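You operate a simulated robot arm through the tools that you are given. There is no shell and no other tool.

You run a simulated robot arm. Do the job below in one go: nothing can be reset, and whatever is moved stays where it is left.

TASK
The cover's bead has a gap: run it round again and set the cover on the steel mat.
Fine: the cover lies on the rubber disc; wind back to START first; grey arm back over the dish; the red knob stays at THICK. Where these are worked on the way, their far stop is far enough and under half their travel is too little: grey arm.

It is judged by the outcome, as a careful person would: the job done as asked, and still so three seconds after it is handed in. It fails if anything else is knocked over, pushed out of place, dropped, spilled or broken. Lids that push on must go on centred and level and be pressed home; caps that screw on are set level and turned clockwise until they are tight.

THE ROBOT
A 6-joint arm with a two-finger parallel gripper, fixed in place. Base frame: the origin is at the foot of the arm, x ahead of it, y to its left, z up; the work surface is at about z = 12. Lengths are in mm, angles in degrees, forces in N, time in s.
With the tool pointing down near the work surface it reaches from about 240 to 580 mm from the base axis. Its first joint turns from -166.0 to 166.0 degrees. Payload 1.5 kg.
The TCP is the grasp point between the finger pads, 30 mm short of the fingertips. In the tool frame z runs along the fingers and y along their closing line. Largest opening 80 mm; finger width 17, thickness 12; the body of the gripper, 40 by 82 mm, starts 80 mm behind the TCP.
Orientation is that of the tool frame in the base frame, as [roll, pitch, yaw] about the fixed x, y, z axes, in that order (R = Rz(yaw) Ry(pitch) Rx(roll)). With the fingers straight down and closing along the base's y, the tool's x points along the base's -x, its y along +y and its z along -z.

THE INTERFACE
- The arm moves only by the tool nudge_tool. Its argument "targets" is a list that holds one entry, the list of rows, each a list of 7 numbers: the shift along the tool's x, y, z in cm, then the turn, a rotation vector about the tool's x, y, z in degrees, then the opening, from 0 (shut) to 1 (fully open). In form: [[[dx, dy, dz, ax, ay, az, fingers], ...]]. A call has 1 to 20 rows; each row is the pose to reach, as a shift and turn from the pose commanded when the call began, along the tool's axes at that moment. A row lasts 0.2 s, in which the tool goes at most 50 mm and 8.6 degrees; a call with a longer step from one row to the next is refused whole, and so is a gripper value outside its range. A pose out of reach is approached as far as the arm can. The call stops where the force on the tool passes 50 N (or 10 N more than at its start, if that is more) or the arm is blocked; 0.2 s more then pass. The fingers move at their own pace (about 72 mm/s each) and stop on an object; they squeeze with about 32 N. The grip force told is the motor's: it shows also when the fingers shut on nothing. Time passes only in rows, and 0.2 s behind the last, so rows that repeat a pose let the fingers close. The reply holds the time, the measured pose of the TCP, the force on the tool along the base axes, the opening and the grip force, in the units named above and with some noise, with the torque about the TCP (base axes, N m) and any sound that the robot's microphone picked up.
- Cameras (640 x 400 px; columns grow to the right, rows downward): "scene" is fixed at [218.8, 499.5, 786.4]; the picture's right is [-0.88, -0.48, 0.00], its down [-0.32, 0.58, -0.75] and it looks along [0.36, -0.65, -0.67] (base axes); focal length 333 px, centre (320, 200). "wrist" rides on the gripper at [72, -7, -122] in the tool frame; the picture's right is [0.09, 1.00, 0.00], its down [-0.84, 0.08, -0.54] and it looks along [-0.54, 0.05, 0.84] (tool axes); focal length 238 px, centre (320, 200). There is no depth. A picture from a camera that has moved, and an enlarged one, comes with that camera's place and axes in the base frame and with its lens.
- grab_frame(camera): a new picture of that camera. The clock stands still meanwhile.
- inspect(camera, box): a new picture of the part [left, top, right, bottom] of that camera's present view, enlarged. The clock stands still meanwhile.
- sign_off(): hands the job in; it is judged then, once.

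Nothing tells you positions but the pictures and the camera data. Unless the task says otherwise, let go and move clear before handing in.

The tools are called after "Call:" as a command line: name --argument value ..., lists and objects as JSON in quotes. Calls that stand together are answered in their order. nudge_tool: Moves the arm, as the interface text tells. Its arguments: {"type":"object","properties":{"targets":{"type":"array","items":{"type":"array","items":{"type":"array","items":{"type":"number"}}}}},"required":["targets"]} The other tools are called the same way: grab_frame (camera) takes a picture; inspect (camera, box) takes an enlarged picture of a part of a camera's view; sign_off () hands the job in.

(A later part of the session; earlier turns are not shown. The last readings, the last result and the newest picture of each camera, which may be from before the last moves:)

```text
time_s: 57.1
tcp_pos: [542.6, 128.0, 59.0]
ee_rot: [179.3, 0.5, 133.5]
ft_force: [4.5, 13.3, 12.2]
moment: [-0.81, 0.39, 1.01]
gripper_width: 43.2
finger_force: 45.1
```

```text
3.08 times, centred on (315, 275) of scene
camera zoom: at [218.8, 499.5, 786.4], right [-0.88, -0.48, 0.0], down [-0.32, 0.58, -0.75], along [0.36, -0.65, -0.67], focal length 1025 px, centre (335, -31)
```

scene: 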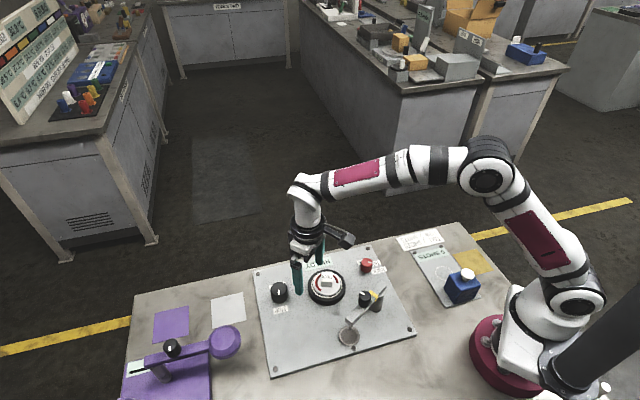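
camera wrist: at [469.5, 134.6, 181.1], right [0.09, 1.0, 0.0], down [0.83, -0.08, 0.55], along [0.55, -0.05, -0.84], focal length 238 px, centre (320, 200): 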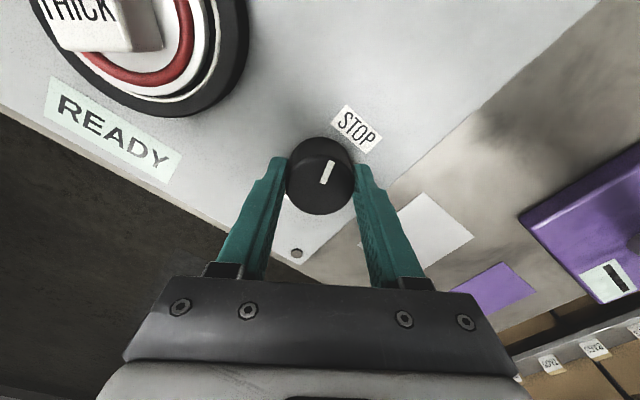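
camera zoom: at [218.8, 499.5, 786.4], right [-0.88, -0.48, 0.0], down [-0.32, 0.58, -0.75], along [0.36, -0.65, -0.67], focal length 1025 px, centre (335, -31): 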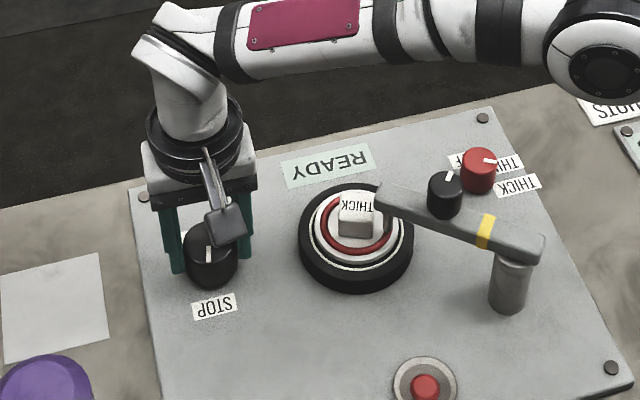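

Torque of 1.0 N m with no further movement: the knob is at the STOP end, and the bead looks like a full ring. I'll release and lift, then view the cover.

Call:
nudge_tool --targets '[[[0, 0, 0, 0, 0, 0, 0.9], [0, 0, 0, 0, 0, 0, 0.9], [0, 0, 0, 0, 0, 0, 0.9], [0, 0, -3, 0, 0, 0, 1], [0, 0, -7, 0, 0, 0, 1], [0, 0, -11, 0, 0, 0, 1], [0, 0, -11, 0, 0, 0, 1]]]'

Call:
grab_frame --camera "wrist"

Call:
inspect --camera "scene" --box '[290, 240, 400, 320]'

```text
time_s: 58.7
tcp_pos: [542.2, 126.9, 168.7]
ee_rot: [179.4, 0.5, 133.5]
ft_force: [-0.1, -0.3, -0.7]
moment: [-0.01, 0.02, 0.01]
gripper_width: 80.1
finger_force: 0.1
```

```text
taken
camera wrist: at [485.8, 174.3, 289.7], right [0.66, 0.75, 0.01], down [0.62, -0.55, 0.55], along [0.42, -0.36, -0.83], focal length 238 px, centre (320, 200)
```

wrist: 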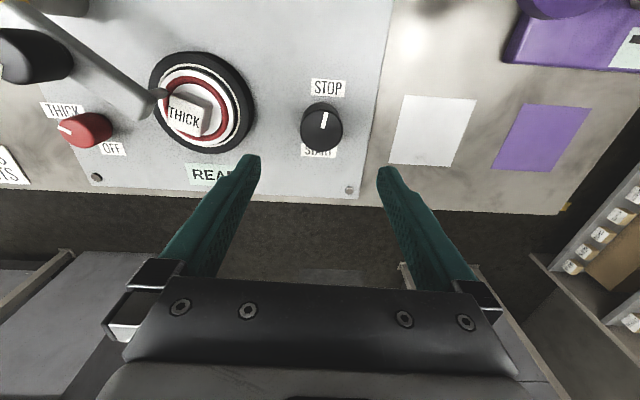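

```text
5.00 times, centred on (345, 280) of scene
camera zoom: at [218.8, 499.5, 786.4], right [-0.88, -0.48, 0.0], down [-0.32, 0.58, -0.75], along [0.36, -0.65, -0.67], focal length 1665 px, centre (195, -200)
```

zoom: 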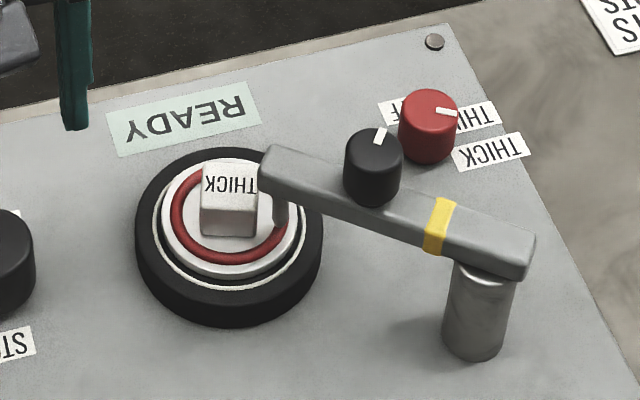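

The bead is now a closed ring and the knob is at STOP. Next I'll bring the grey arm back over the dish, going first above its handle at about (378, 38).

Call:
nudge_tool --targets '[[[0.69, -2.57, -1.5, 0, 0, -7.6, 1], [1.38, -5.14, -3, 0, 0, -15.2, 1], [2.07, -7.71, -4.5, 0, 0, -22.8, 1], [2.75, -10.28, -5.5, 0, 0, -30.4, 1], [3.44, -12.85, -6.2, 0, 0, -38, 1], [4.13, -15.42, -6.5, 0, 0, -45.6, 1], [4.82, -17.99, -6.6, 0, 0, -53.2, 1], [4.82, -17.99, -6.6, 0, 0, -53.2, 1]]]'

Call:
grab_frame --camera "wrist"

Call:
inspect --camera "wrist" --box '[220, 60, 420, 200]'

```text
time_s: 60.5
tcp_pos: [375.4, 36.9, 233.0]
ee_rot: [-179.9, 0.9, -173.2]
ft_force: [-0.3, 0.3, 0.2]
moment: [0.0, 0.02, -0.04]
gripper_width: 80.1
finger_force: 0.0
```

```text
taken
camera wrist: at [303.3, 22.0, 353.6], right [-0.21, 0.98, 0.0], down [0.81, 0.18, 0.55], along [0.54, 0.11, -0.83], focal length 238 px, centre (320, 200)
```

wrist: 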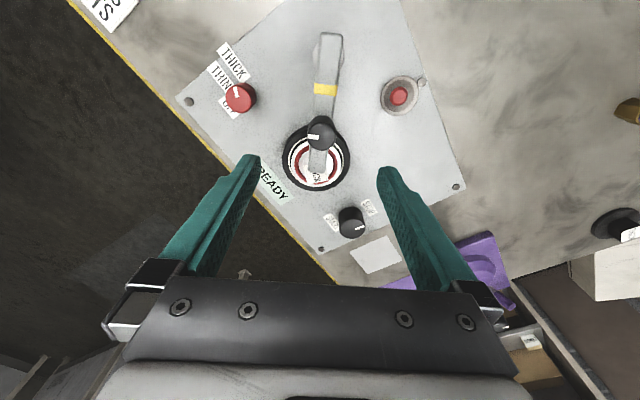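

```text
2.86 times, centred on (320, 130) of wrist
camera zoom: at [303.3, 22.0, 353.6], right [-0.21, 0.98, 0.0], down [0.81, 0.18, 0.55], along [0.54, 0.11, -0.83], focal length 681 px, centre (320, 400)
```

zoom: 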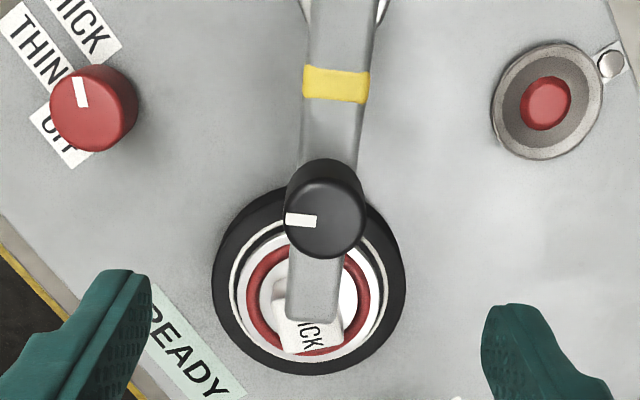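

The ring looks complete from above as well. I'll lower around the handle, then cage it and swing back counter-clockwise.

Call:
nudge_tool --targets '[[[-0.24, 0.12, 3, 0, 0, 0, 0.85], [-0.24, 0.12, 6, 0, 0, 0, 0.85], [-0.24, 0.12, 8, 0, 0, 0, 0.85], [-0.24, 0.12, 9.9, 0, 0, 0, 0.85], [-0.24, 0.12, 9.9, 0, 0, 0, 0.85]]]'

Call:
inspect --camera "wrist" --box '[220, 80, 420, 240]'

Call:
inspect --camera "scene" --box '[290, 220, 400, 320]'

```text
time_s: 61.7
tcp_pos: [379.8, 41.4, 133.9]
ee_rot: [-179.9, 0.8, -173.3]
ft_force: [0.1, -0.6, -0.4]
moment: [0.01, 0.02, 0.0]
gripper_width: 68.1
finger_force: 0.0
```

```text
2.50 times, centred on (320, 160) of wrist
camera zoom: at [307.6, 26.7, 254.1], right [-0.21, 0.98, 0.0], down [0.81, 0.17, 0.55], along [0.54, 0.11, -0.83], focal length 596 px, centre (320, 300)
```

zoom: 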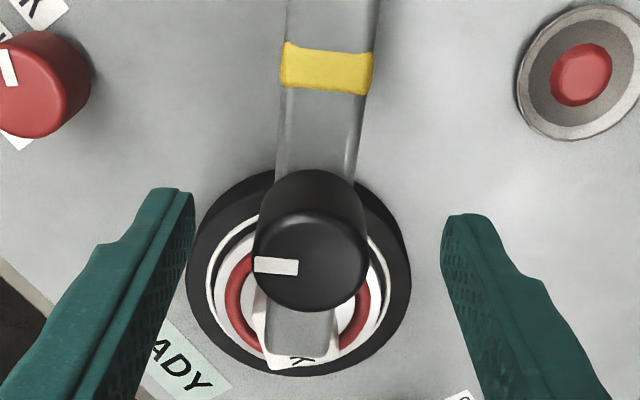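

```text
4.00 times, centred on (345, 270) of scene
camera zoom: at [218.8, 499.5, 786.4], right [-0.88, -0.48, 0.0], down [-0.32, 0.58, -0.75], along [0.36, -0.65, -0.67], focal length 1332 px, centre (220, -80)
```

zoom: 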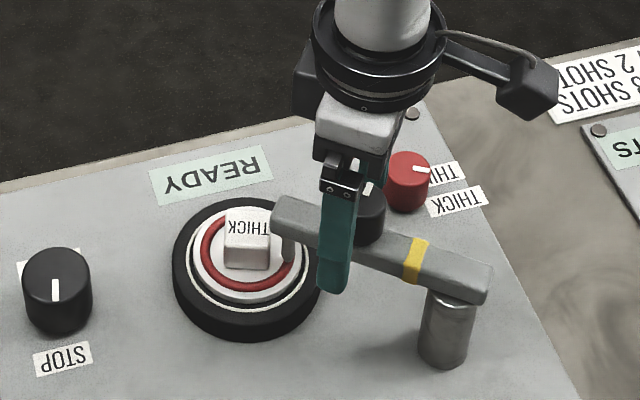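

The handle sits about 3 mm to one side, so I'll correct, cage it, and swing back 30°.

Call:
nudge_tool --targets '[[[0, -0.28, 0, 0, 0, 0, 0.85], [0, -0.28, 0, 0, 0, 0, 0.37], [0, -0.28, 0, 0, 0, 0, 0.37], [0, -0.28, 0, 0, 0, 0, 0.37], [0.036, 0.399, 0, 0, 0, -6, 0.37], [0.142, 1.071, 0, 0, 0, -12, 0.37], [0.318, 1.729, 0, 0, 0, -18, 0.37], [0.562, 2.364, 0, 0, 0, -24, 0.37], [0.871, 2.97, 0, 0, 0, -30, 0.37], [0.871, 2.97, 0, 0, 0, -30, 0.37]]]'

Call:
inspect --camera "scene" --box '[290, 220, 410, 340]'

Call:
grab_frame --camera "wrist"

```text
time_s: 63.9
tcp_pos: [369.6, 69.3, 132.8]
ee_rot: [-179.4, 0.8, -143.2]
ft_force: [0.6, -0.8, -1.2]
moment: [0.01, 0.01, 0.04]
gripper_width: 30.5
finger_force: 0.8
```

```text
3.33 times, centred on (350, 280) of scene
camera zoom: at [218.8, 499.5, 786.4], right [-0.88, -0.48, 0.0], down [-0.32, 0.58, -0.75], along [0.36, -0.65, -0.67], focal length 1110 px, centre (220, -67)
```

zoom: 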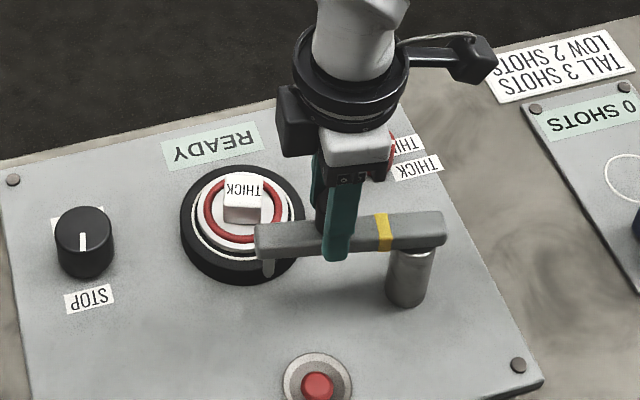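

```text
taken
camera wrist: at [313.5, 21.8, 254.8], right [-0.67, 0.74, -0.01], down [0.62, 0.56, 0.55], along [0.41, 0.36, -0.83], focal length 238 px, centre (320, 200)
```

wrist: 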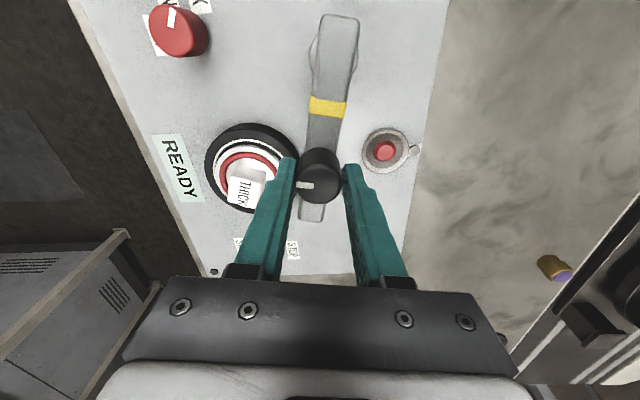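

Call:
nudge_tool --targets '[[[0.036, 0.679, 0, 0, 0, -6, 0.37], [0.142, 1.351, 0, 0, 0, -12, 0.37], [0.318, 2.009, 0, 0, 0, -18, 0.37], [0.562, 2.644, 0, 0, 0, -24, 0.37], [0.871, 3.25, 0, 0, 0, -30, 0.37], [0.871, 3.25, 0, 0, 0, -30, 0.37]]]'

Call:
nudge_tool --targets '[[[0.009, 0.34, 0, 0, 0, -3, 0.37], [0.036, 0.679, 0, 0, 0, -6, 0.37], [0.036, 0.679, 0, 0, 0, -6, 0.37]]]'

Call:
inspect --camera "scene" --box '[290, 230, 410, 350]'

Call:
inspect --camera "wrist" --box '[220, 80, 420, 240]'

```text
time_s: 65.3
tcp_pos: [342.7, 89.9, 132.9]
ee_rot: [-179.3, 0.4, -113.1]
ft_force: [0.1, 0.3, -0.4]
moment: [0.07, 0.0, 0.0]
gripper_width: 30.1
finger_force: 0.4
```

```text
time_s: 66.1
tcp_pos: [337.2, 92.1, 134.1]
ee_rot: [-179.3, 0.3, -107.2]
ft_force: [1.0, 0.7, 1.0]
moment: [0.0, -0.02, 0.04]
gripper_width: 30.4
finger_force: 0.6
```

```text
3.33 times, centred on (350, 290) of scene
camera zoom: at [218.8, 499.5, 786.4], right [-0.88, -0.48, 0.0], down [-0.32, 0.58, -0.75], along [0.36, -0.65, -0.67], focal length 1110 px, centre (220, -100)
```

zoom: 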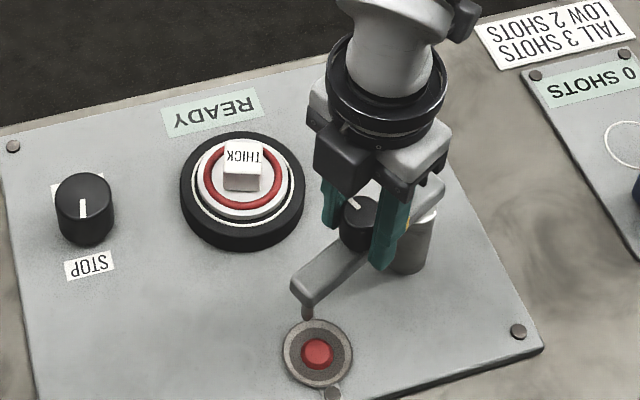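

```text
2.50 times, centred on (320, 160) of wrist
camera zoom: at [319.8, 22.5, 255.0], right [-0.98, 0.21, -0.01], down [0.17, 0.82, 0.55], along [0.12, 0.53, -0.84], focal length 596 px, centre (320, 300)
```

zoom: 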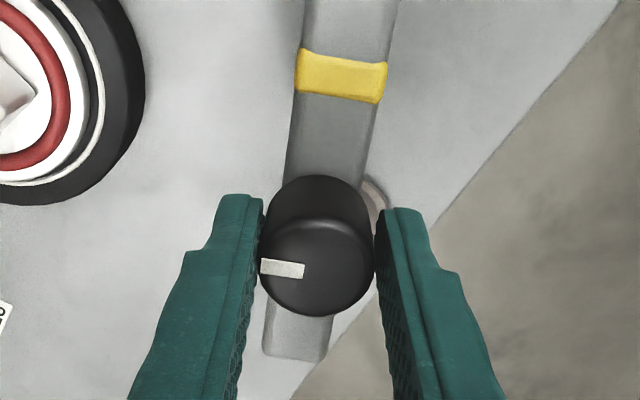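

Call:
nudge_tool --targets '[[[0.009, 0.34, 0, 0, 0, -3, 0.37], [0.02, 0.51, 0, 0, 0, -4.5, 0.37], [0.02, 0.51, 0, 0, 0, -4.5, 0.37]]]'

Call:
nudge_tool --targets '[[[0.005, 0.23, 0, 0, 0, -2, 0.37], [0.009, 0.34, 0, 0, 0, -3, 0.37], [0.009, 0.34, 0, 0, 0, -3, 0.37]]]'

Call:
inspect --camera "scene" --box '[290, 230, 410, 350]'

```text
time_s: 66.9
tcp_pos: [331.8, 94.9, 132.3]
ee_rot: [-179.2, 0.2, -102.9]
ft_force: [0.4, 0.3, -0.2]
moment: [0.01, 0.02, 0.01]
gripper_width: 30.5
finger_force: 0.1
```

```text
time_s: 67.7
tcp_pos: [328.1, 94.8, 133.4]
ee_rot: [-179.3, 0.2, -99.8]
ft_force: [3.2, -1.6, 0.0]
moment: [0.01, 0.02, -0.02]
gripper_width: 32.6
finger_force: 1.9
```

```text
3.33 times, centred on (350, 290) of scene
camera zoom: at [218.8, 499.5, 786.4], right [-0.88, -0.48, 0.0], down [-0.32, 0.58, -0.75], along [0.36, -0.65, -0.67], focal length 1110 px, centre (220, -100)
```

zoom: 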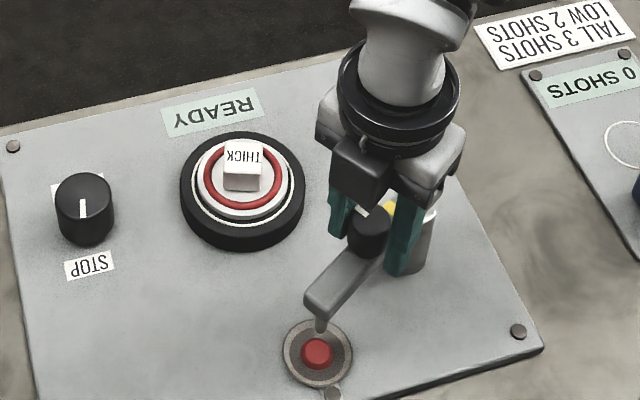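

The fingers begin to yield, so the arm is at its dish-side stop with the nozzle over the dish. One tiny extra push to confirm, then I'll open and lift.

Call:
nudge_tool --targets '[[[0.004, 0.2, 0, 0, 0, -1.5, 0.37], [0.004, 0.2, 0, 0, 0, -1.5, 0.37]]]'

Call:
nudge_tool --targets '[[[0, -0.2, 0, 0, 0, 0, 0.7], [0, -0.35, 0, 0, 0, 0, 0.85], [0, -0.35, 0, 0, 0, 0, 0.85], [0, -0.35, -3, 0, 0, 0, 0.85], [0, -0.35, -6, 0, 0, 0, 0.9], [0, -0.35, -10, 0, 0, 0, 1], [0, -0.35, -10, 0, 0, 0, 1]]]'

Call:
grab_frame --camera "wrist"

Call:
inspect --camera "scene" --box '[270, 230, 410, 350]'

Call:
inspect --camera "wrist" --box '[160, 20, 360, 180]'

```text
time_s: 68.3
tcp_pos: [325.4, 95.0, 132.9]
ee_rot: [-179.0, 0.3, -98.3]
ft_force: [6.1, -2.7, 2.1]
moment: [0.03, -0.03, -0.07]
gripper_width: 35.5
finger_force: 3.4
```

```text
time_s: 69.9
tcp_pos: [327.1, 91.6, 233.8]
ee_rot: [-179.2, 0.2, -98.3]
ft_force: [0.0, -0.6, -0.1]
moment: [-0.01, 0.01, 0.01]
gripper_width: 79.9
finger_force: 0.1
```

```text
taken
camera wrist: at [321.3, 21.1, 355.2], right [-1.0, 0.05, -0.01], down [0.04, 0.84, 0.54], along [0.04, 0.54, -0.84], focal length 238 px, centre (320, 200)
```

wrist: 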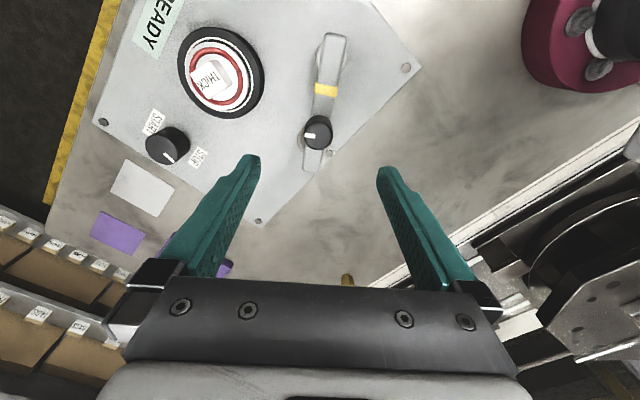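

```text
3.33 times, centred on (340, 290) of scene
camera zoom: at [218.8, 499.5, 786.4], right [-0.88, -0.48, 0.0], down [-0.32, 0.58, -0.75], along [0.36, -0.65, -0.67], focal length 1110 px, centre (253, -100)
```

zoom: 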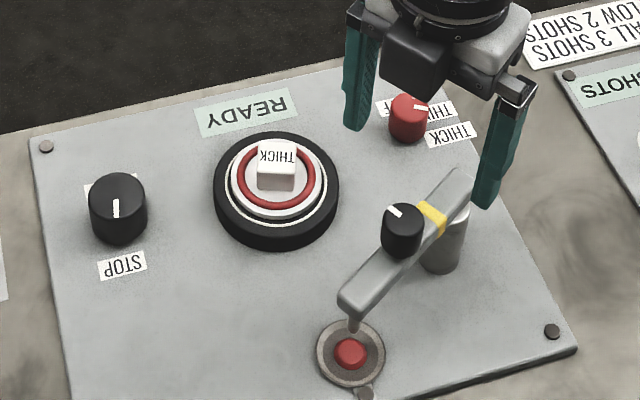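

```text
2.50 times, centred on (260, 100) of wrist
camera zoom: at [321.3, 21.1, 355.2], right [-1.0, 0.05, -0.01], down [0.04, 0.84, 0.54], along [0.04, 0.54, -0.84], focal length 596 px, centre (470, 450)
```

zoom: 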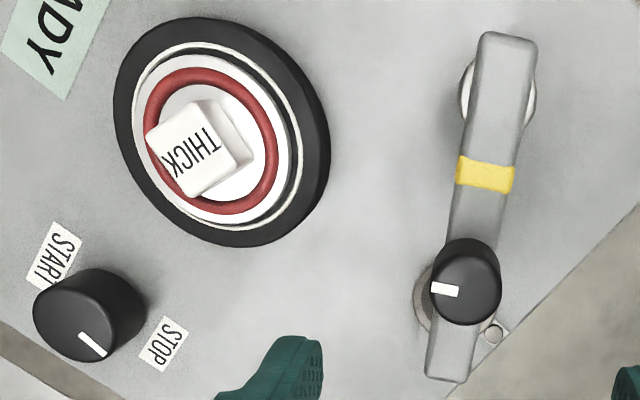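

The bead is a closed ring, the grey arm is back over the dish, the knob is at STOP and the red knob is at THICK. Before lifting the cover I need its geometry, so I'll take a close look at it, then test reach over the steel mat with a tilted tool.

Call:
nudge_tool --targets '[[[0.4, -0.65, 0, 0, 0, 8.2, 1], [0.8, -1.3, 0, 0, 0, 16.4, 1], [1.3, -2, 0.5, 0, 0, 24.5, 1], [1.7, -2.6, 1, 0, 0, 32.7, 1], [2.1, -3.25, 2, 0, 0, 40.8, 1], [2.5, -3.9, 3, 0, 0, 49, 1], [2.9, -4.5, 4.5, 0, 0, 57.2, 1], [3.3, -5.2, 6, 0, 0, 65.4, 1], [3.8, -5.8, 7.2, 0, 0, 73.5, 1], [4.17, -6.47, 8.4, 0, 0, 81.7, 1], [4.17, -6.47, 8.4, 0, 0, 81.7, 1]]]'

Call:
grab_frame --camera "wrist"

Call:
inspect --camera "wrist" --box '[250, 110, 390, 230]'

Call:
inspect --camera "scene" --box '[295, 255, 355, 315]'

```text
time_s: 72.3
tcp_pos: [387.7, 42.3, 151.2]
ee_rot: [-179.9, 0.8, 180.0]
ft_force: [-0.4, 0.4, -0.9]
moment: [0.01, -0.01, -0.03]
gripper_width: 80.1
finger_force: 0.1
```

```text
taken
camera wrist: at [313.6, 36.7, 271.2], right [-0.09, 1.0, 0.0], down [0.83, 0.08, 0.55], along [0.55, 0.05, -0.83], focal length 238 px, centre (320, 200)
```

wrist: 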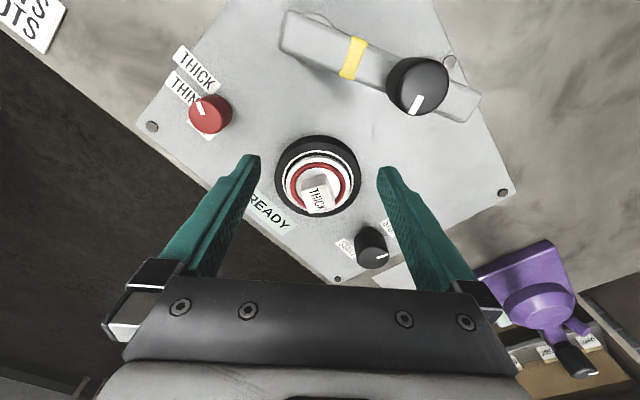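

```text
3.33 times, centred on (320, 170) of wrist
camera zoom: at [313.6, 36.7, 271.2], right [-0.09, 1.0, 0.0], down [0.83, 0.08, 0.55], along [0.55, 0.05, -0.83], focal length 794 px, centre (320, 300)
```

zoom: 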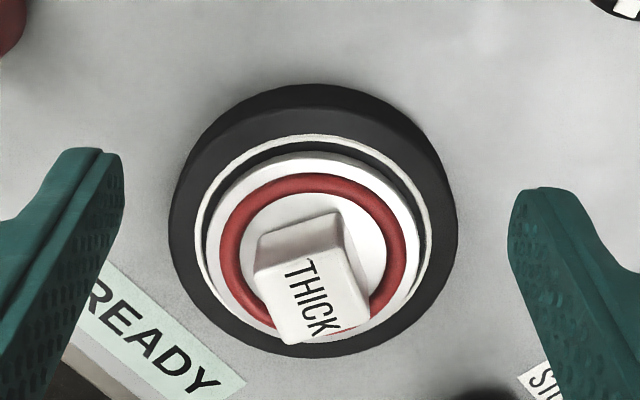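

```text
6.67 times, centred on (325, 285) of scene
camera zoom: at [218.8, 499.5, 786.4], right [-0.88, -0.48, 0.0], down [-0.32, 0.58, -0.75], along [0.36, -0.65, -0.67], focal length 2220 px, centre (287, -367)
```

zoom: 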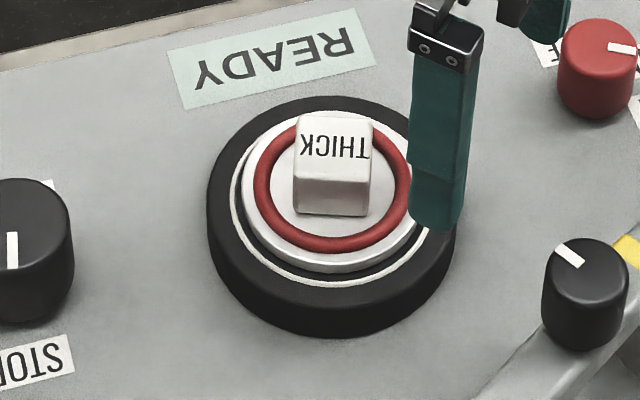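

The cover is centred near (447, 46): top at about z = 41, bead top at about 46, and a 28 mm handle block up to about z = 67 with faces at 22°/112°. I'll turn the tool to yaw −158°, which suits both the block and the mat direction, and look at the steel mat from nearer.

Call:
nudge_tool --targets '[[[-2.2, 1.8, -1.5, 0, 0, -4, 1], [-4.8, 3.9, -3, 0, 0, -8, 1], [-7.6, 6.2, -4, 0, 0, -12.5, 1], [-10.4, 8.5, -4.88, 0, 0, -17, 1], [-13.2, 10.77, -4.88, 0, 0, -22, 1], [-13.2, 10.77, -4.88, 0, 0, -22, 1]]]'

Call:
grab_frame --camera "wrist"

Call:
inspect --camera "wrist" --box '[240, 120, 400, 260]'

Call:
inspect --camera "scene" --box '[130, 280, 260, 400]'

```text
time_s: 73.7
tcp_pos: [516.8, 151.4, 199.4]
ee_rot: [-179.7, 0.7, -157.9]
ft_force: [-0.1, 0.4, 0.1]
moment: [0.0, -0.03, -0.03]
gripper_width: 79.8
finger_force: 0.2
```

```text
taken
camera wrist: at [450.9, 118.7, 321.3], right [-0.46, 0.89, -0.01], down [0.74, 0.39, 0.55], along [0.49, 0.25, -0.83], focal length 238 px, centre (320, 200)
```

wrist: 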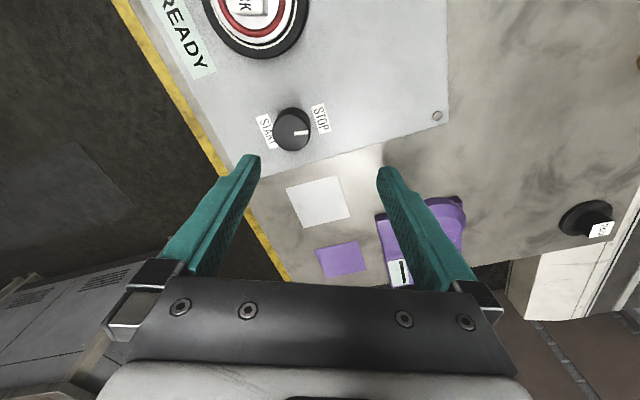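

```text
2.86 times, centred on (320, 190) of wrist
camera zoom: at [450.9, 118.7, 321.3], right [-0.46, 0.89, -0.01], down [0.74, 0.39, 0.55], along [0.49, 0.25, -0.83], focal length 681 px, centre (320, 229)
```

zoom: 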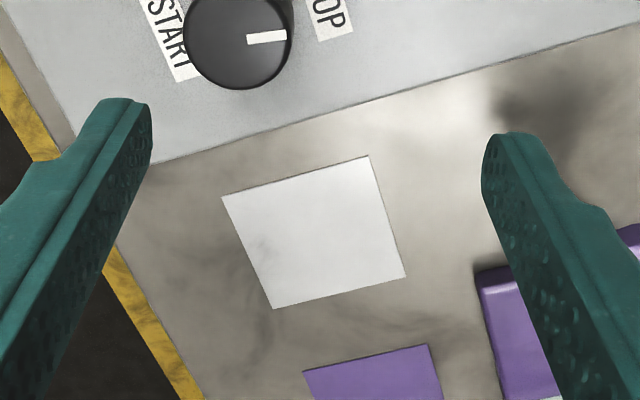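

```text
3.33 times, centred on (195, 340) of scene
camera zoom: at [218.8, 499.5, 786.4], right [-0.88, -0.48, 0.0], down [-0.32, 0.58, -0.75], along [0.36, -0.65, -0.67], focal length 1110 px, centre (737, -267)
```

zoom: 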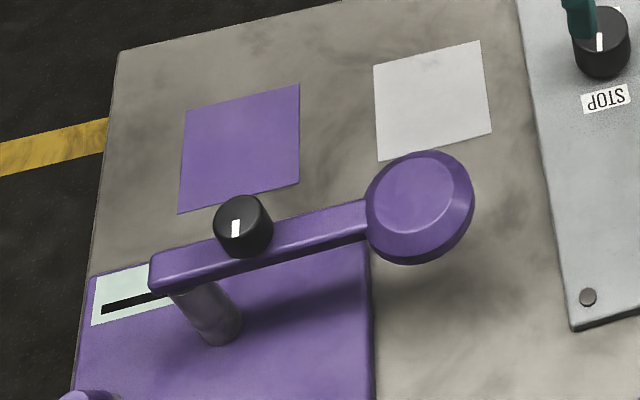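

The steel mat centre is about (637, 215). I'll test reach with a 30° outward tilt above it while nothing is held.

Call:
nudge_tool --targets '[[[0, 0, 0, 0, -7.3, 0, 1], [0, 0, 0, 0, -14.6, 0, 1], [0, 0, 0, 0, -22, 0, 1], [0, 0, 0, 0, -29.3, 0, 1], [-3.15, 0.36, 1, 0, -29.3, 0, 1], [-6.3, 0.72, 3, 0, -29.3, 0, 1], [-9.45, 1.08, 6, 0, -29.3, 0, 1], [-12.6, 1.44, 8.9, 0, -29.3, 0, 1], [-12.6, 1.44, 8.9, 0, -29.3, 0, 1]]]'

Call:
grab_frame --camera "wrist"

Call:
grab_frame --camera "scene"

```text
time_s: 75.7
tcp_pos: [630.5, 211.6, 115.1]
ee_rot: [-179.6, 30.1, -157.8]
ft_force: [-0.3, -0.2, 0.0]
moment: [-0.01, 0.0, 0.01]
gripper_width: 79.9
finger_force: 0.0
```

```text
taken
camera wrist: at [519.0, 159.9, 184.3], right [-0.45, 0.89, -0.05], down [0.39, 0.25, 0.89], along [0.81, 0.38, -0.46], focal length 238 px, centre (320, 200)
```

wrist: 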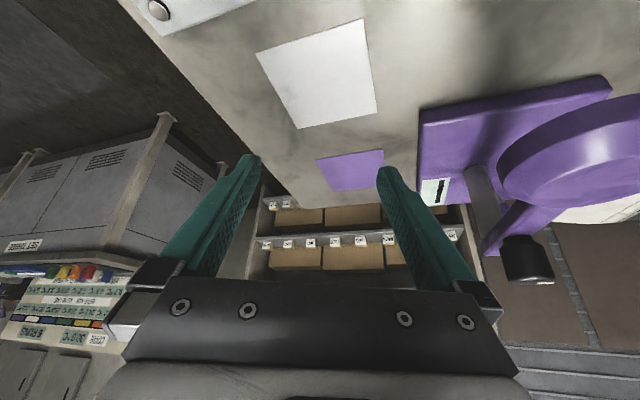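

```text
taken
```

scene: 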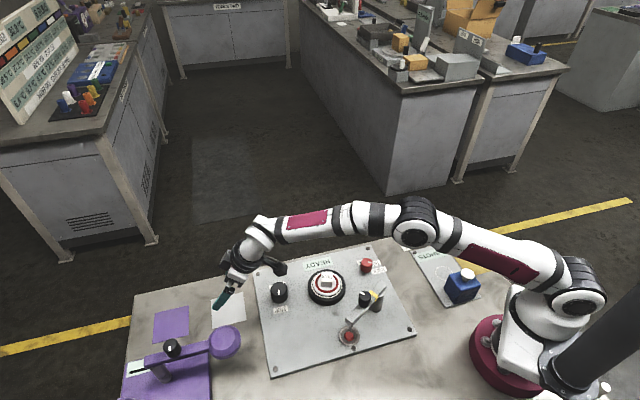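

Reach is fine at z = 115. I'll also test the lower placing height of about z = 62, still empty.

Call:
nudge_tool --targets '[[[0.9, 0, 1.5, 0, 0, 0, 1], [1.8, 0, 3.1, 0, 0, 0, 1], [2.65, 0, 4.59, 0, 0, 0, 1], [2.65, 0, 4.59, 0, 0, 0, 1]]]'

Call:
grab_frame --camera "wrist"

Call:
inspect --camera "scene" --box '[150, 230, 310, 380]'

```text
time_s: 76.7
tcp_pos: [631.9, 210.9, 62.7]
ee_rot: [-179.8, 30.1, -157.9]
ft_force: [-0.4, 0.0, 0.2]
moment: [0.01, 0.03, 0.01]
gripper_width: 80.2
finger_force: 0.2
```

```text
taken
camera wrist: at [519.7, 159.8, 130.9], right [-0.45, 0.89, -0.05], down [0.39, 0.25, 0.89], along [0.81, 0.38, -0.46], focal length 238 px, centre (320, 200)
```

wrist: 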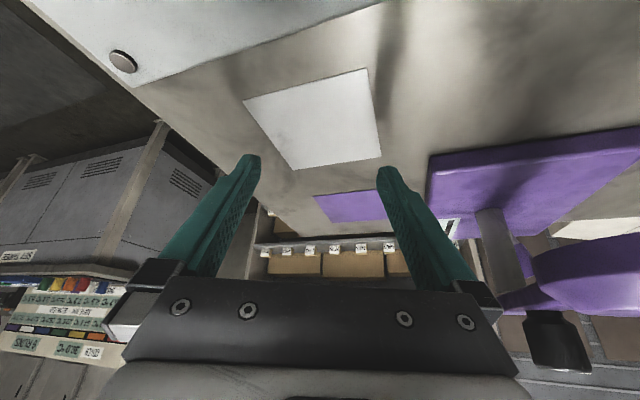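

```text
2.67 times, centred on (230, 305) of scene
camera zoom: at [218.8, 499.5, 786.4], right [-0.88, -0.48, 0.0], down [-0.32, 0.58, -0.75], along [0.36, -0.65, -0.67], focal length 888 px, centre (560, -80)
```

zoom: 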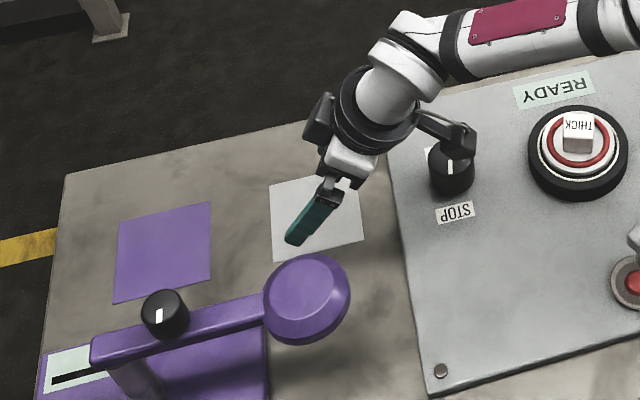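

Both test poses are reachable. Now I'll raise up and carry the same tilted orientation over to the cover, stopping above its block.

Call:
nudge_tool --targets '[[[-1.68, 0, -2.9, 0, 0, 0, 1], [-3.35, 0, -5.8, 0, 0, 0, 1], [0.157, -1.388, -7.825, 0, 0, 0, 1], [3.664, -2.777, -9.85, 0, 0, 0, 1], [7.17, -4.165, -11.875, 0, 0, 0, 1], [10.68, -5.553, -13.9, 0, 0, 0, 1], [14.18, -6.94, -15.925, 0, 0, 0, 1], [17.69, -8.33, -17.95, 0, 0, 0, 1], [17.69, -8.33, -17.95, 0, 0, 0, 1]]]'

Call:
grab_frame --camera "wrist"

Call:
inspect --camera "wrist" --box '[220, 40, 420, 190]'

Call:
inspect --camera "scene" --box '[280, 220, 400, 320]'

```text
time_s: 78.7
tcp_pos: [435.4, 43.0, 129.9]
ee_rot: [-179.7, 30.0, -157.8]
ft_force: [-0.4, 0.5, -0.2]
moment: [-0.01, 0.01, 0.01]
gripper_width: 79.9
finger_force: 0.1
```

```text
taken
camera wrist: at [323.3, -8.0, 198.4], right [-0.45, 0.89, -0.05], down [0.39, 0.25, 0.89], along [0.81, 0.38, -0.46], focal length 238 px, centre (320, 200)
```

wrist: 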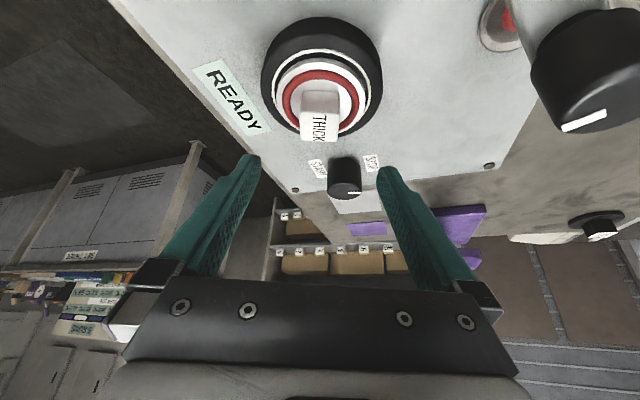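

```text
2.67 times, centred on (320, 115) of wrist
camera zoom: at [323.3, -8.0, 198.4], right [-0.45, 0.89, -0.05], down [0.39, 0.25, 0.89], along [0.81, 0.38, -0.46], focal length 636 px, centre (320, 427)
```

zoom: 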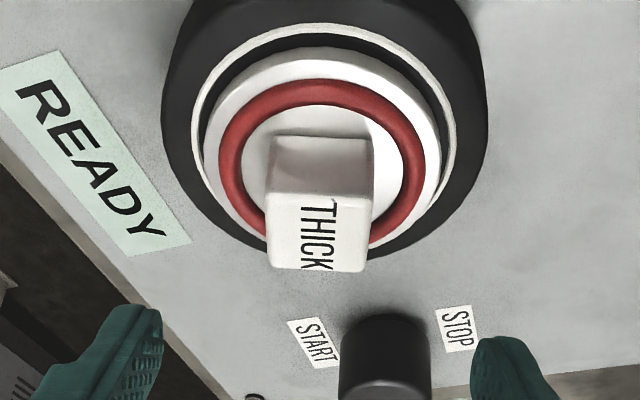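

```text
4.00 times, centred on (340, 270) of scene
camera zoom: at [218.8, 499.5, 786.4], right [-0.88, -0.48, 0.0], down [-0.32, 0.58, -0.75], along [0.36, -0.65, -0.67], focal length 1332 px, centre (240, -80)
```

zoom: 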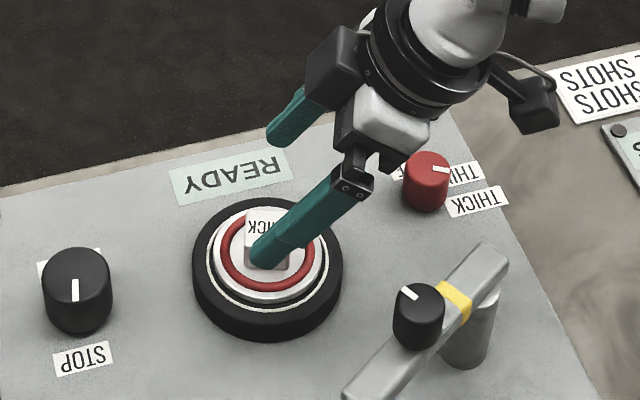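

The block faces line up with the fingers, and its centre is about 2 mm to one side. I'll descend most of the way with the fingers wide open and check the clearance to the bead.

Call:
nudge_tool --targets '[[[0.7, -0.2, 1.2, 0, 0, 0, 1], [1.4, -0.2, 2.5, 0, 0, 0, 1], [2.09, -0.2, 3.82, 0, 0, 0, 1], [2.09, -0.2, 3.82, 0, 0, 0, 1]]]'

Call:
inspect --camera "wrist" --box '[200, 60, 440, 220]'

Call:
inspect --camera "scene" --box '[290, 230, 370, 310]'

```text
time_s: 79.7
tcp_pos: [436.7, 41.7, 84.2]
ee_rot: [-179.7, 30.1, -158.0]
ft_force: [0.4, 1.2, -0.5]
moment: [-0.03, 0.0, 0.0]
gripper_width: 80.0
finger_force: 0.0
```

```text
2.50 times, centred on (320, 140) of wrist
camera zoom: at [326.2, -9.7, 154.0], right [-0.45, 0.89, -0.05], down [0.39, 0.24, 0.89], along [0.81, 0.38, -0.46], focal length 596 px, centre (320, 350)
```

zoom: 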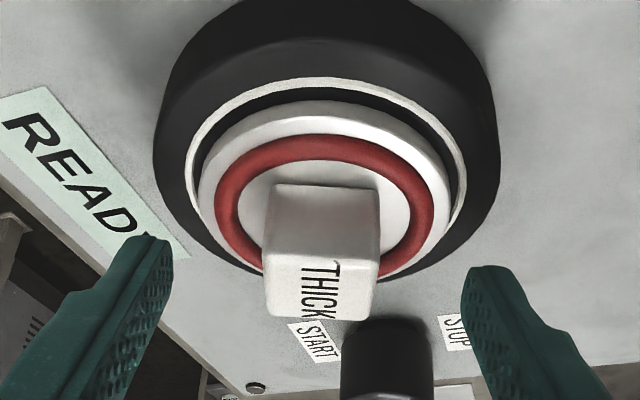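

```text
5.00 times, centred on (330, 270) of scene
camera zoom: at [218.8, 499.5, 786.4], right [-0.88, -0.48, 0.0], down [-0.32, 0.58, -0.75], along [0.36, -0.65, -0.67], focal length 1665 px, centre (270, -150)
```

zoom: 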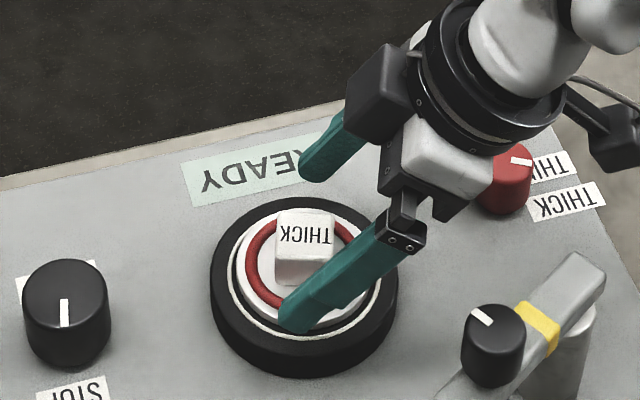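

The block is centred between the fingers (0 mm sideways, about 10 mm radially as planned). Its top is near z = 67 and the cover surface near 44, so my lowest fingertip corner stays a few mm above the bead. I'll lower 2 mm more and close gently.

Call:
nudge_tool --targets '[[[0.1, 0, 0.17, 0, 0, 0, 1], [0.1, 0, 0.17, 0, 0, 0, 0.7], [0.1, 0, 0.17, 0, 0, 0, 0.5], [0.1, 0, 0.17, 0, 0, 0, 0.42], [0.1, 0, 0.17, 0, 0, 0, 0.38], [0.1, 0, 0.17, 0, 0, 0, 0.38]]]'

Call:
inspect --camera "wrist" --box '[200, 60, 440, 220]'

Call:
inspect --camera "scene" --box '[290, 230, 370, 310]'

```text
time_s: 81.1
tcp_pos: [438.2, 41.5, 83.1]
ee_rot: [-179.7, 30.2, -157.8]
ft_force: [0.5, 0.5, 0.2]
moment: [-0.01, -0.01, 0.01]
gripper_width: 31.0
finger_force: 0.4
```

```text
2.50 times, centred on (320, 140) of wrist
camera zoom: at [326.5, -9.8, 152.2], right [-0.45, 0.89, -0.05], down [0.39, 0.25, 0.89], along [0.81, 0.38, -0.46], focal length 596 px, centre (320, 350)
```

zoom: 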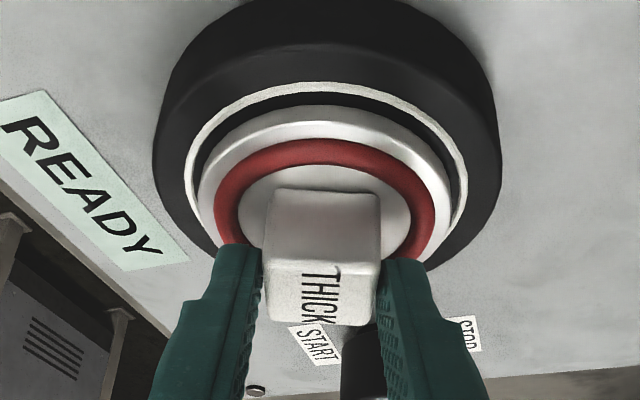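

```text
5.00 times, centred on (330, 270) of scene
camera zoom: at [218.8, 499.5, 786.4], right [-0.88, -0.48, 0.0], down [-0.32, 0.58, -0.75], along [0.36, -0.65, -0.67], focal length 1665 px, centre (270, -150)
```

zoom: 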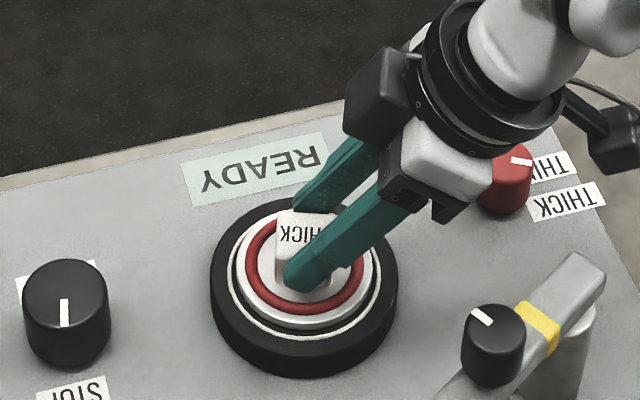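

The fingers sit around the block with the bead clear beneath them. I'll squeeze now.

Call:
nudge_tool --targets '[[[0, 0, 0, 0, 0, 0, 0.3], [0, 0, 0, 0, 0, 0, 0], [0, 0, 0, 0, 0, 0, 0]]]'

Call:
inspect --camera "scene" --box '[290, 230, 370, 310]'

```text
time_s: 81.9
tcp_pos: [439.1, 41.1, 82.7]
ee_rot: [-179.6, 30.1, -157.7]
ft_force: [0.8, 1.8, -0.2]
moment: [0.07, -0.04, 0.0]
gripper_width: 29.4
finger_force: 32.6
```

```text
5.00 times, centred on (330, 270) of scene
camera zoom: at [218.8, 499.5, 786.4], right [-0.88, -0.48, 0.0], down [-0.32, 0.58, -0.75], along [0.36, -0.65, -0.67], focal length 1665 px, centre (270, -150)
```

zoom: 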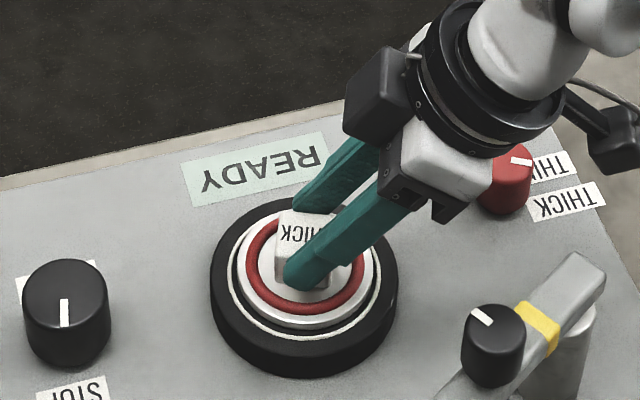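

Firm grip (29.4 mm). I'll lift straight up slowly and check that it comes free and stays level.

Call:
nudge_tool --targets '[[[-0.12, 0, -0.22, 0, 0, 0, 0], [-0.3, 0, -0.52, 0, 0, 0, 0], [-0.6, 0, -1.04, 0, 0, 0, 0], [-1, 0, -1.73, 0, 0, 0, 0], [-1, 0, -1.73, 0, 0, 0, 0]]]'

Call:
inspect --camera "scene" --box '[290, 230, 370, 310]'

Call:
inspect --camera "wrist" --box '[200, 60, 440, 220]'

```text
time_s: 83.1
tcp_pos: [437.4, 42.0, 103.2]
ee_rot: [-179.7, 30.1, -157.9]
ft_force: [0.4, 0.4, -1.2]
moment: [-0.04, 0.0, 0.01]
gripper_width: 29.3
finger_force: 32.2
```

```text
5.00 times, centred on (330, 270) of scene
camera zoom: at [218.8, 499.5, 786.4], right [-0.88, -0.48, 0.0], down [-0.32, 0.58, -0.75], along [0.36, -0.65, -0.67], focal length 1665 px, centre (270, -150)
```

zoom: 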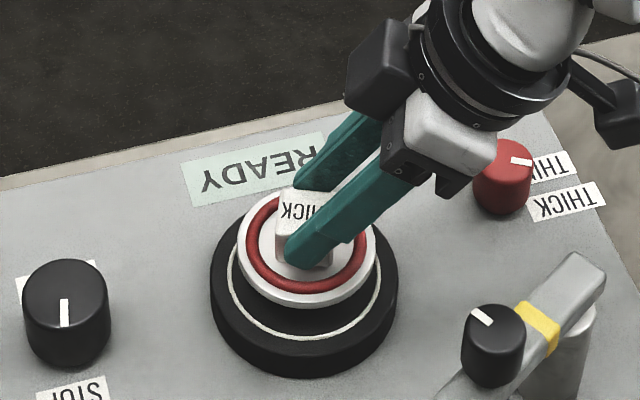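

```text
2.50 times, centred on (320, 140) of wrist
camera zoom: at [325.9, -9.1, 172.6], right [-0.45, 0.89, -0.05], down [0.39, 0.25, 0.89], along [0.81, 0.38, -0.46], focal length 596 px, centre (320, 350)
```

zoom: 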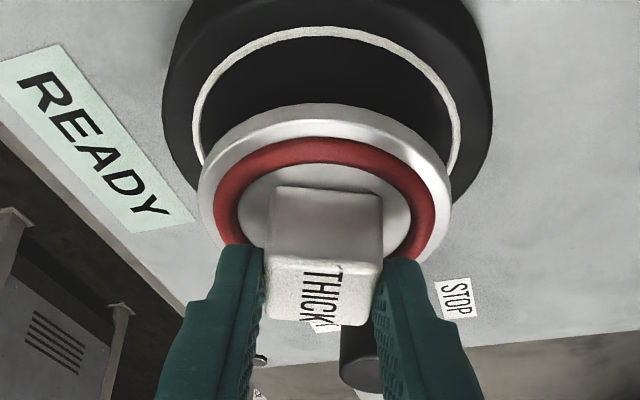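

The cover lifted cleanly and level with the bead intact. I'll carry it up and over to above the steel mat.

Call:
nudge_tool --targets '[[[-1, 0, -1.73, 0, 0, 0, 0], [-2, 0, -3.46, 0, 0, 0, 0], [-4.48, 1.04, -1.835, 0, 0, 0, 0], [-6.96, 2.08, -0.21, 0, 0, 0, 0], [-9.44, 3.12, 1.415, 0, 0, 0, 0], [-11.92, 4.16, 3.04, 0, 0, 0, 0], [-14.39, 5.19, 4.665, 0, 0, 0, 0], [-16.87, 6.23, 6.29, 0, 0, 0, 0], [-19.35, 7.27, 7.915, 0, 0, 0, 0], [-21.83, 8.31, 9.54, 0, 0, 0, 0], [-21.83, 8.31, 9.54, 0, 0, 0, 0]]]'

Call:
inspect --camera "wrist" --box '[200, 0, 440, 200]'

Call:
inspect --camera "scene" --box '[160, 230, 300, 370]'

```text
time_s: 85.5
tcp_pos: [624.8, 208.9, 129.0]
ee_rot: [-179.7, 29.9, -157.8]
ft_force: [0.0, -0.1, -1.5]
moment: [-0.01, 0.02, 0.03]
gripper_width: 29.2
finger_force: 31.8
```

```text
2.00 times, centred on (320, 100) of wrist
camera zoom: at [513.6, 157.8, 198.6], right [-0.45, 0.89, -0.05], down [0.39, 0.25, 0.89], along [0.81, 0.38, -0.46], focal length 477 px, centre (320, 400)
```

zoom: 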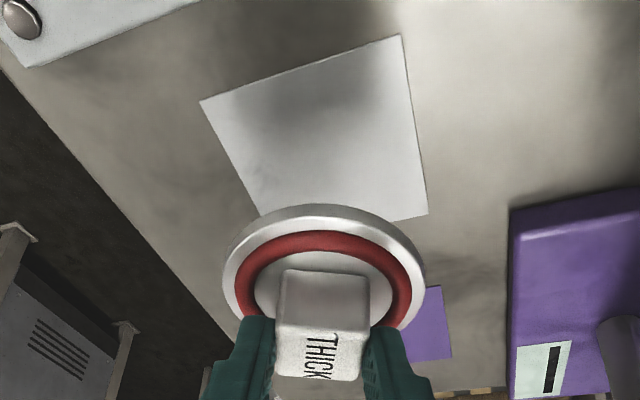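

```text
2.86 times, centred on (230, 300) of scene
camera zoom: at [218.8, 499.5, 786.4], right [-0.88, -0.48, 0.0], down [-0.32, 0.58, -0.75], along [0.36, -0.65, -0.67], focal length 952 px, centre (577, -86)
```

zoom: 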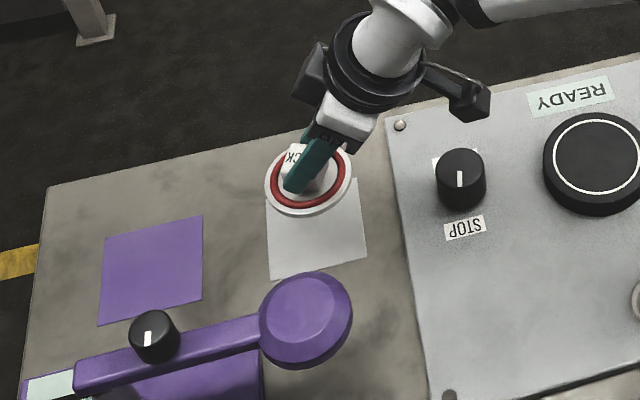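

The cover is about 4 mm short of the mat centre (638, 213) in x. I'll correct that and lower to a hover, then recheck.

Call:
nudge_tool --targets '[[[0.4, -0.09, 1.1, 0, 0, 0, 0], [0.95, -0.178, 2.1, 0, 0, 0, 0], [1.5, -0.178, 3.1, 0, 0, 0, 0], [1.985, -0.178, 4.05, 0, 0, 0, 0], [1.985, -0.178, 4.05, 0, 0, 0, 0]]]'

Call:
inspect --camera "wrist" --box '[200, 0, 440, 200]'

Call:
inspect --camera "scene" --box '[180, 260, 280, 360]'

```text
time_s: 86.7
tcp_pos: [630.1, 207.8, 83.3]
ee_rot: [-179.7, 30.1, -157.8]
ft_force: [0.1, 0.0, -1.7]
moment: [-0.03, 0.05, 0.01]
gripper_width: 29.1
finger_force: 32.5
```

```text
2.00 times, centred on (320, 100) of wrist
camera zoom: at [518.0, 155.6, 152.2], right [-0.45, 0.89, -0.05], down [0.39, 0.25, 0.89], along [0.81, 0.38, -0.46], focal length 477 px, centre (320, 400)
```

zoom: 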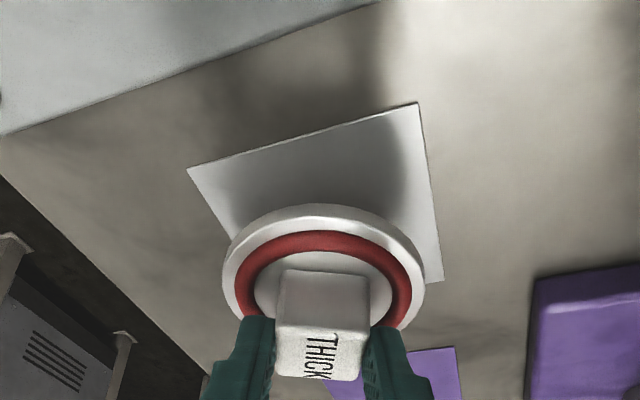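

```text
4.00 times, centred on (230, 310) of scene
camera zoom: at [218.8, 499.5, 786.4], right [-0.88, -0.48, 0.0], down [-0.32, 0.58, -0.75], along [0.36, -0.65, -0.67], focal length 1332 px, centre (680, -240)
```

zoom: 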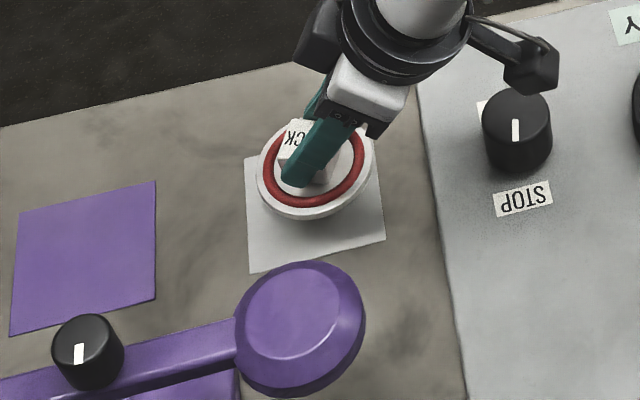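

The cover is within about 2 mm of the mat centre. I'll lower slowly toward contact.

Call:
nudge_tool --targets '[[[0.25, 0, 0.43, 0, 0, 0, 0], [0.5, 0, 0.87, 0, 0, 0, 0], [0.75, 0, 1.3, 0, 0, 0, 0], [0.75, 0, 1.3, 0, 0, 0, 0]]]'

Call:
inspect --camera "wrist" --box '[200, 60, 440, 220]'

Call:
inspect --camera "scene" --box '[190, 270, 270, 350]'

```text
time_s: 87.7
tcp_pos: [630.1, 206.8, 68.5]
ee_rot: [-179.8, 30.0, -157.8]
ft_force: [-0.5, 1.3, -1.3]
moment: [-0.02, -0.02, -0.01]
gripper_width: 29.2
finger_force: 32.4
```

```text
2.50 times, centred on (320, 140) of wrist
camera zoom: at [518.5, 155.9, 137.3], right [-0.45, 0.89, -0.05], down [0.39, 0.25, 0.89], along [0.81, 0.38, -0.46], focal length 596 px, centre (320, 350)
```

zoom: 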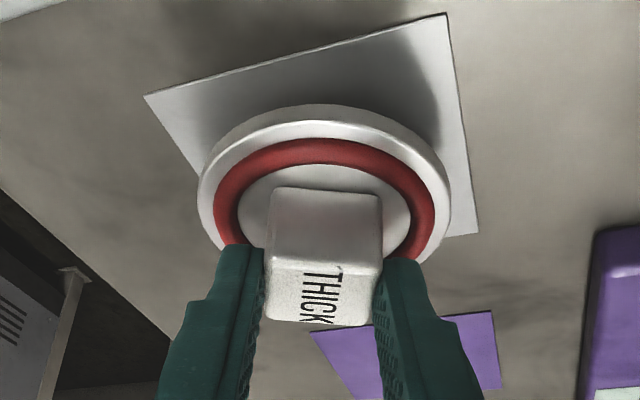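

```text
5.00 times, centred on (230, 310) of scene
camera zoom: at [218.8, 499.5, 786.4], right [-0.88, -0.48, 0.0], down [-0.32, 0.58, -0.75], along [0.36, -0.65, -0.67], focal length 1665 px, centre (770, -350)
```

zoom: 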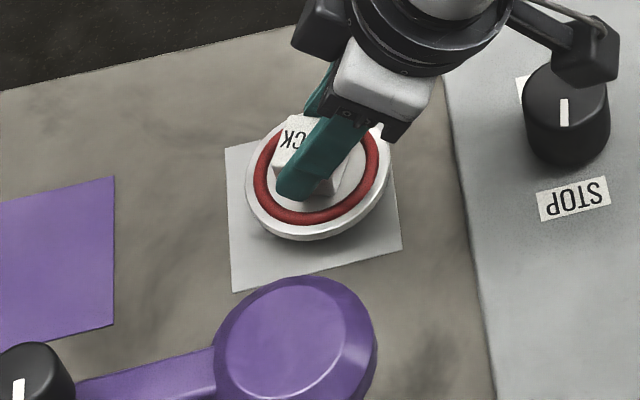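

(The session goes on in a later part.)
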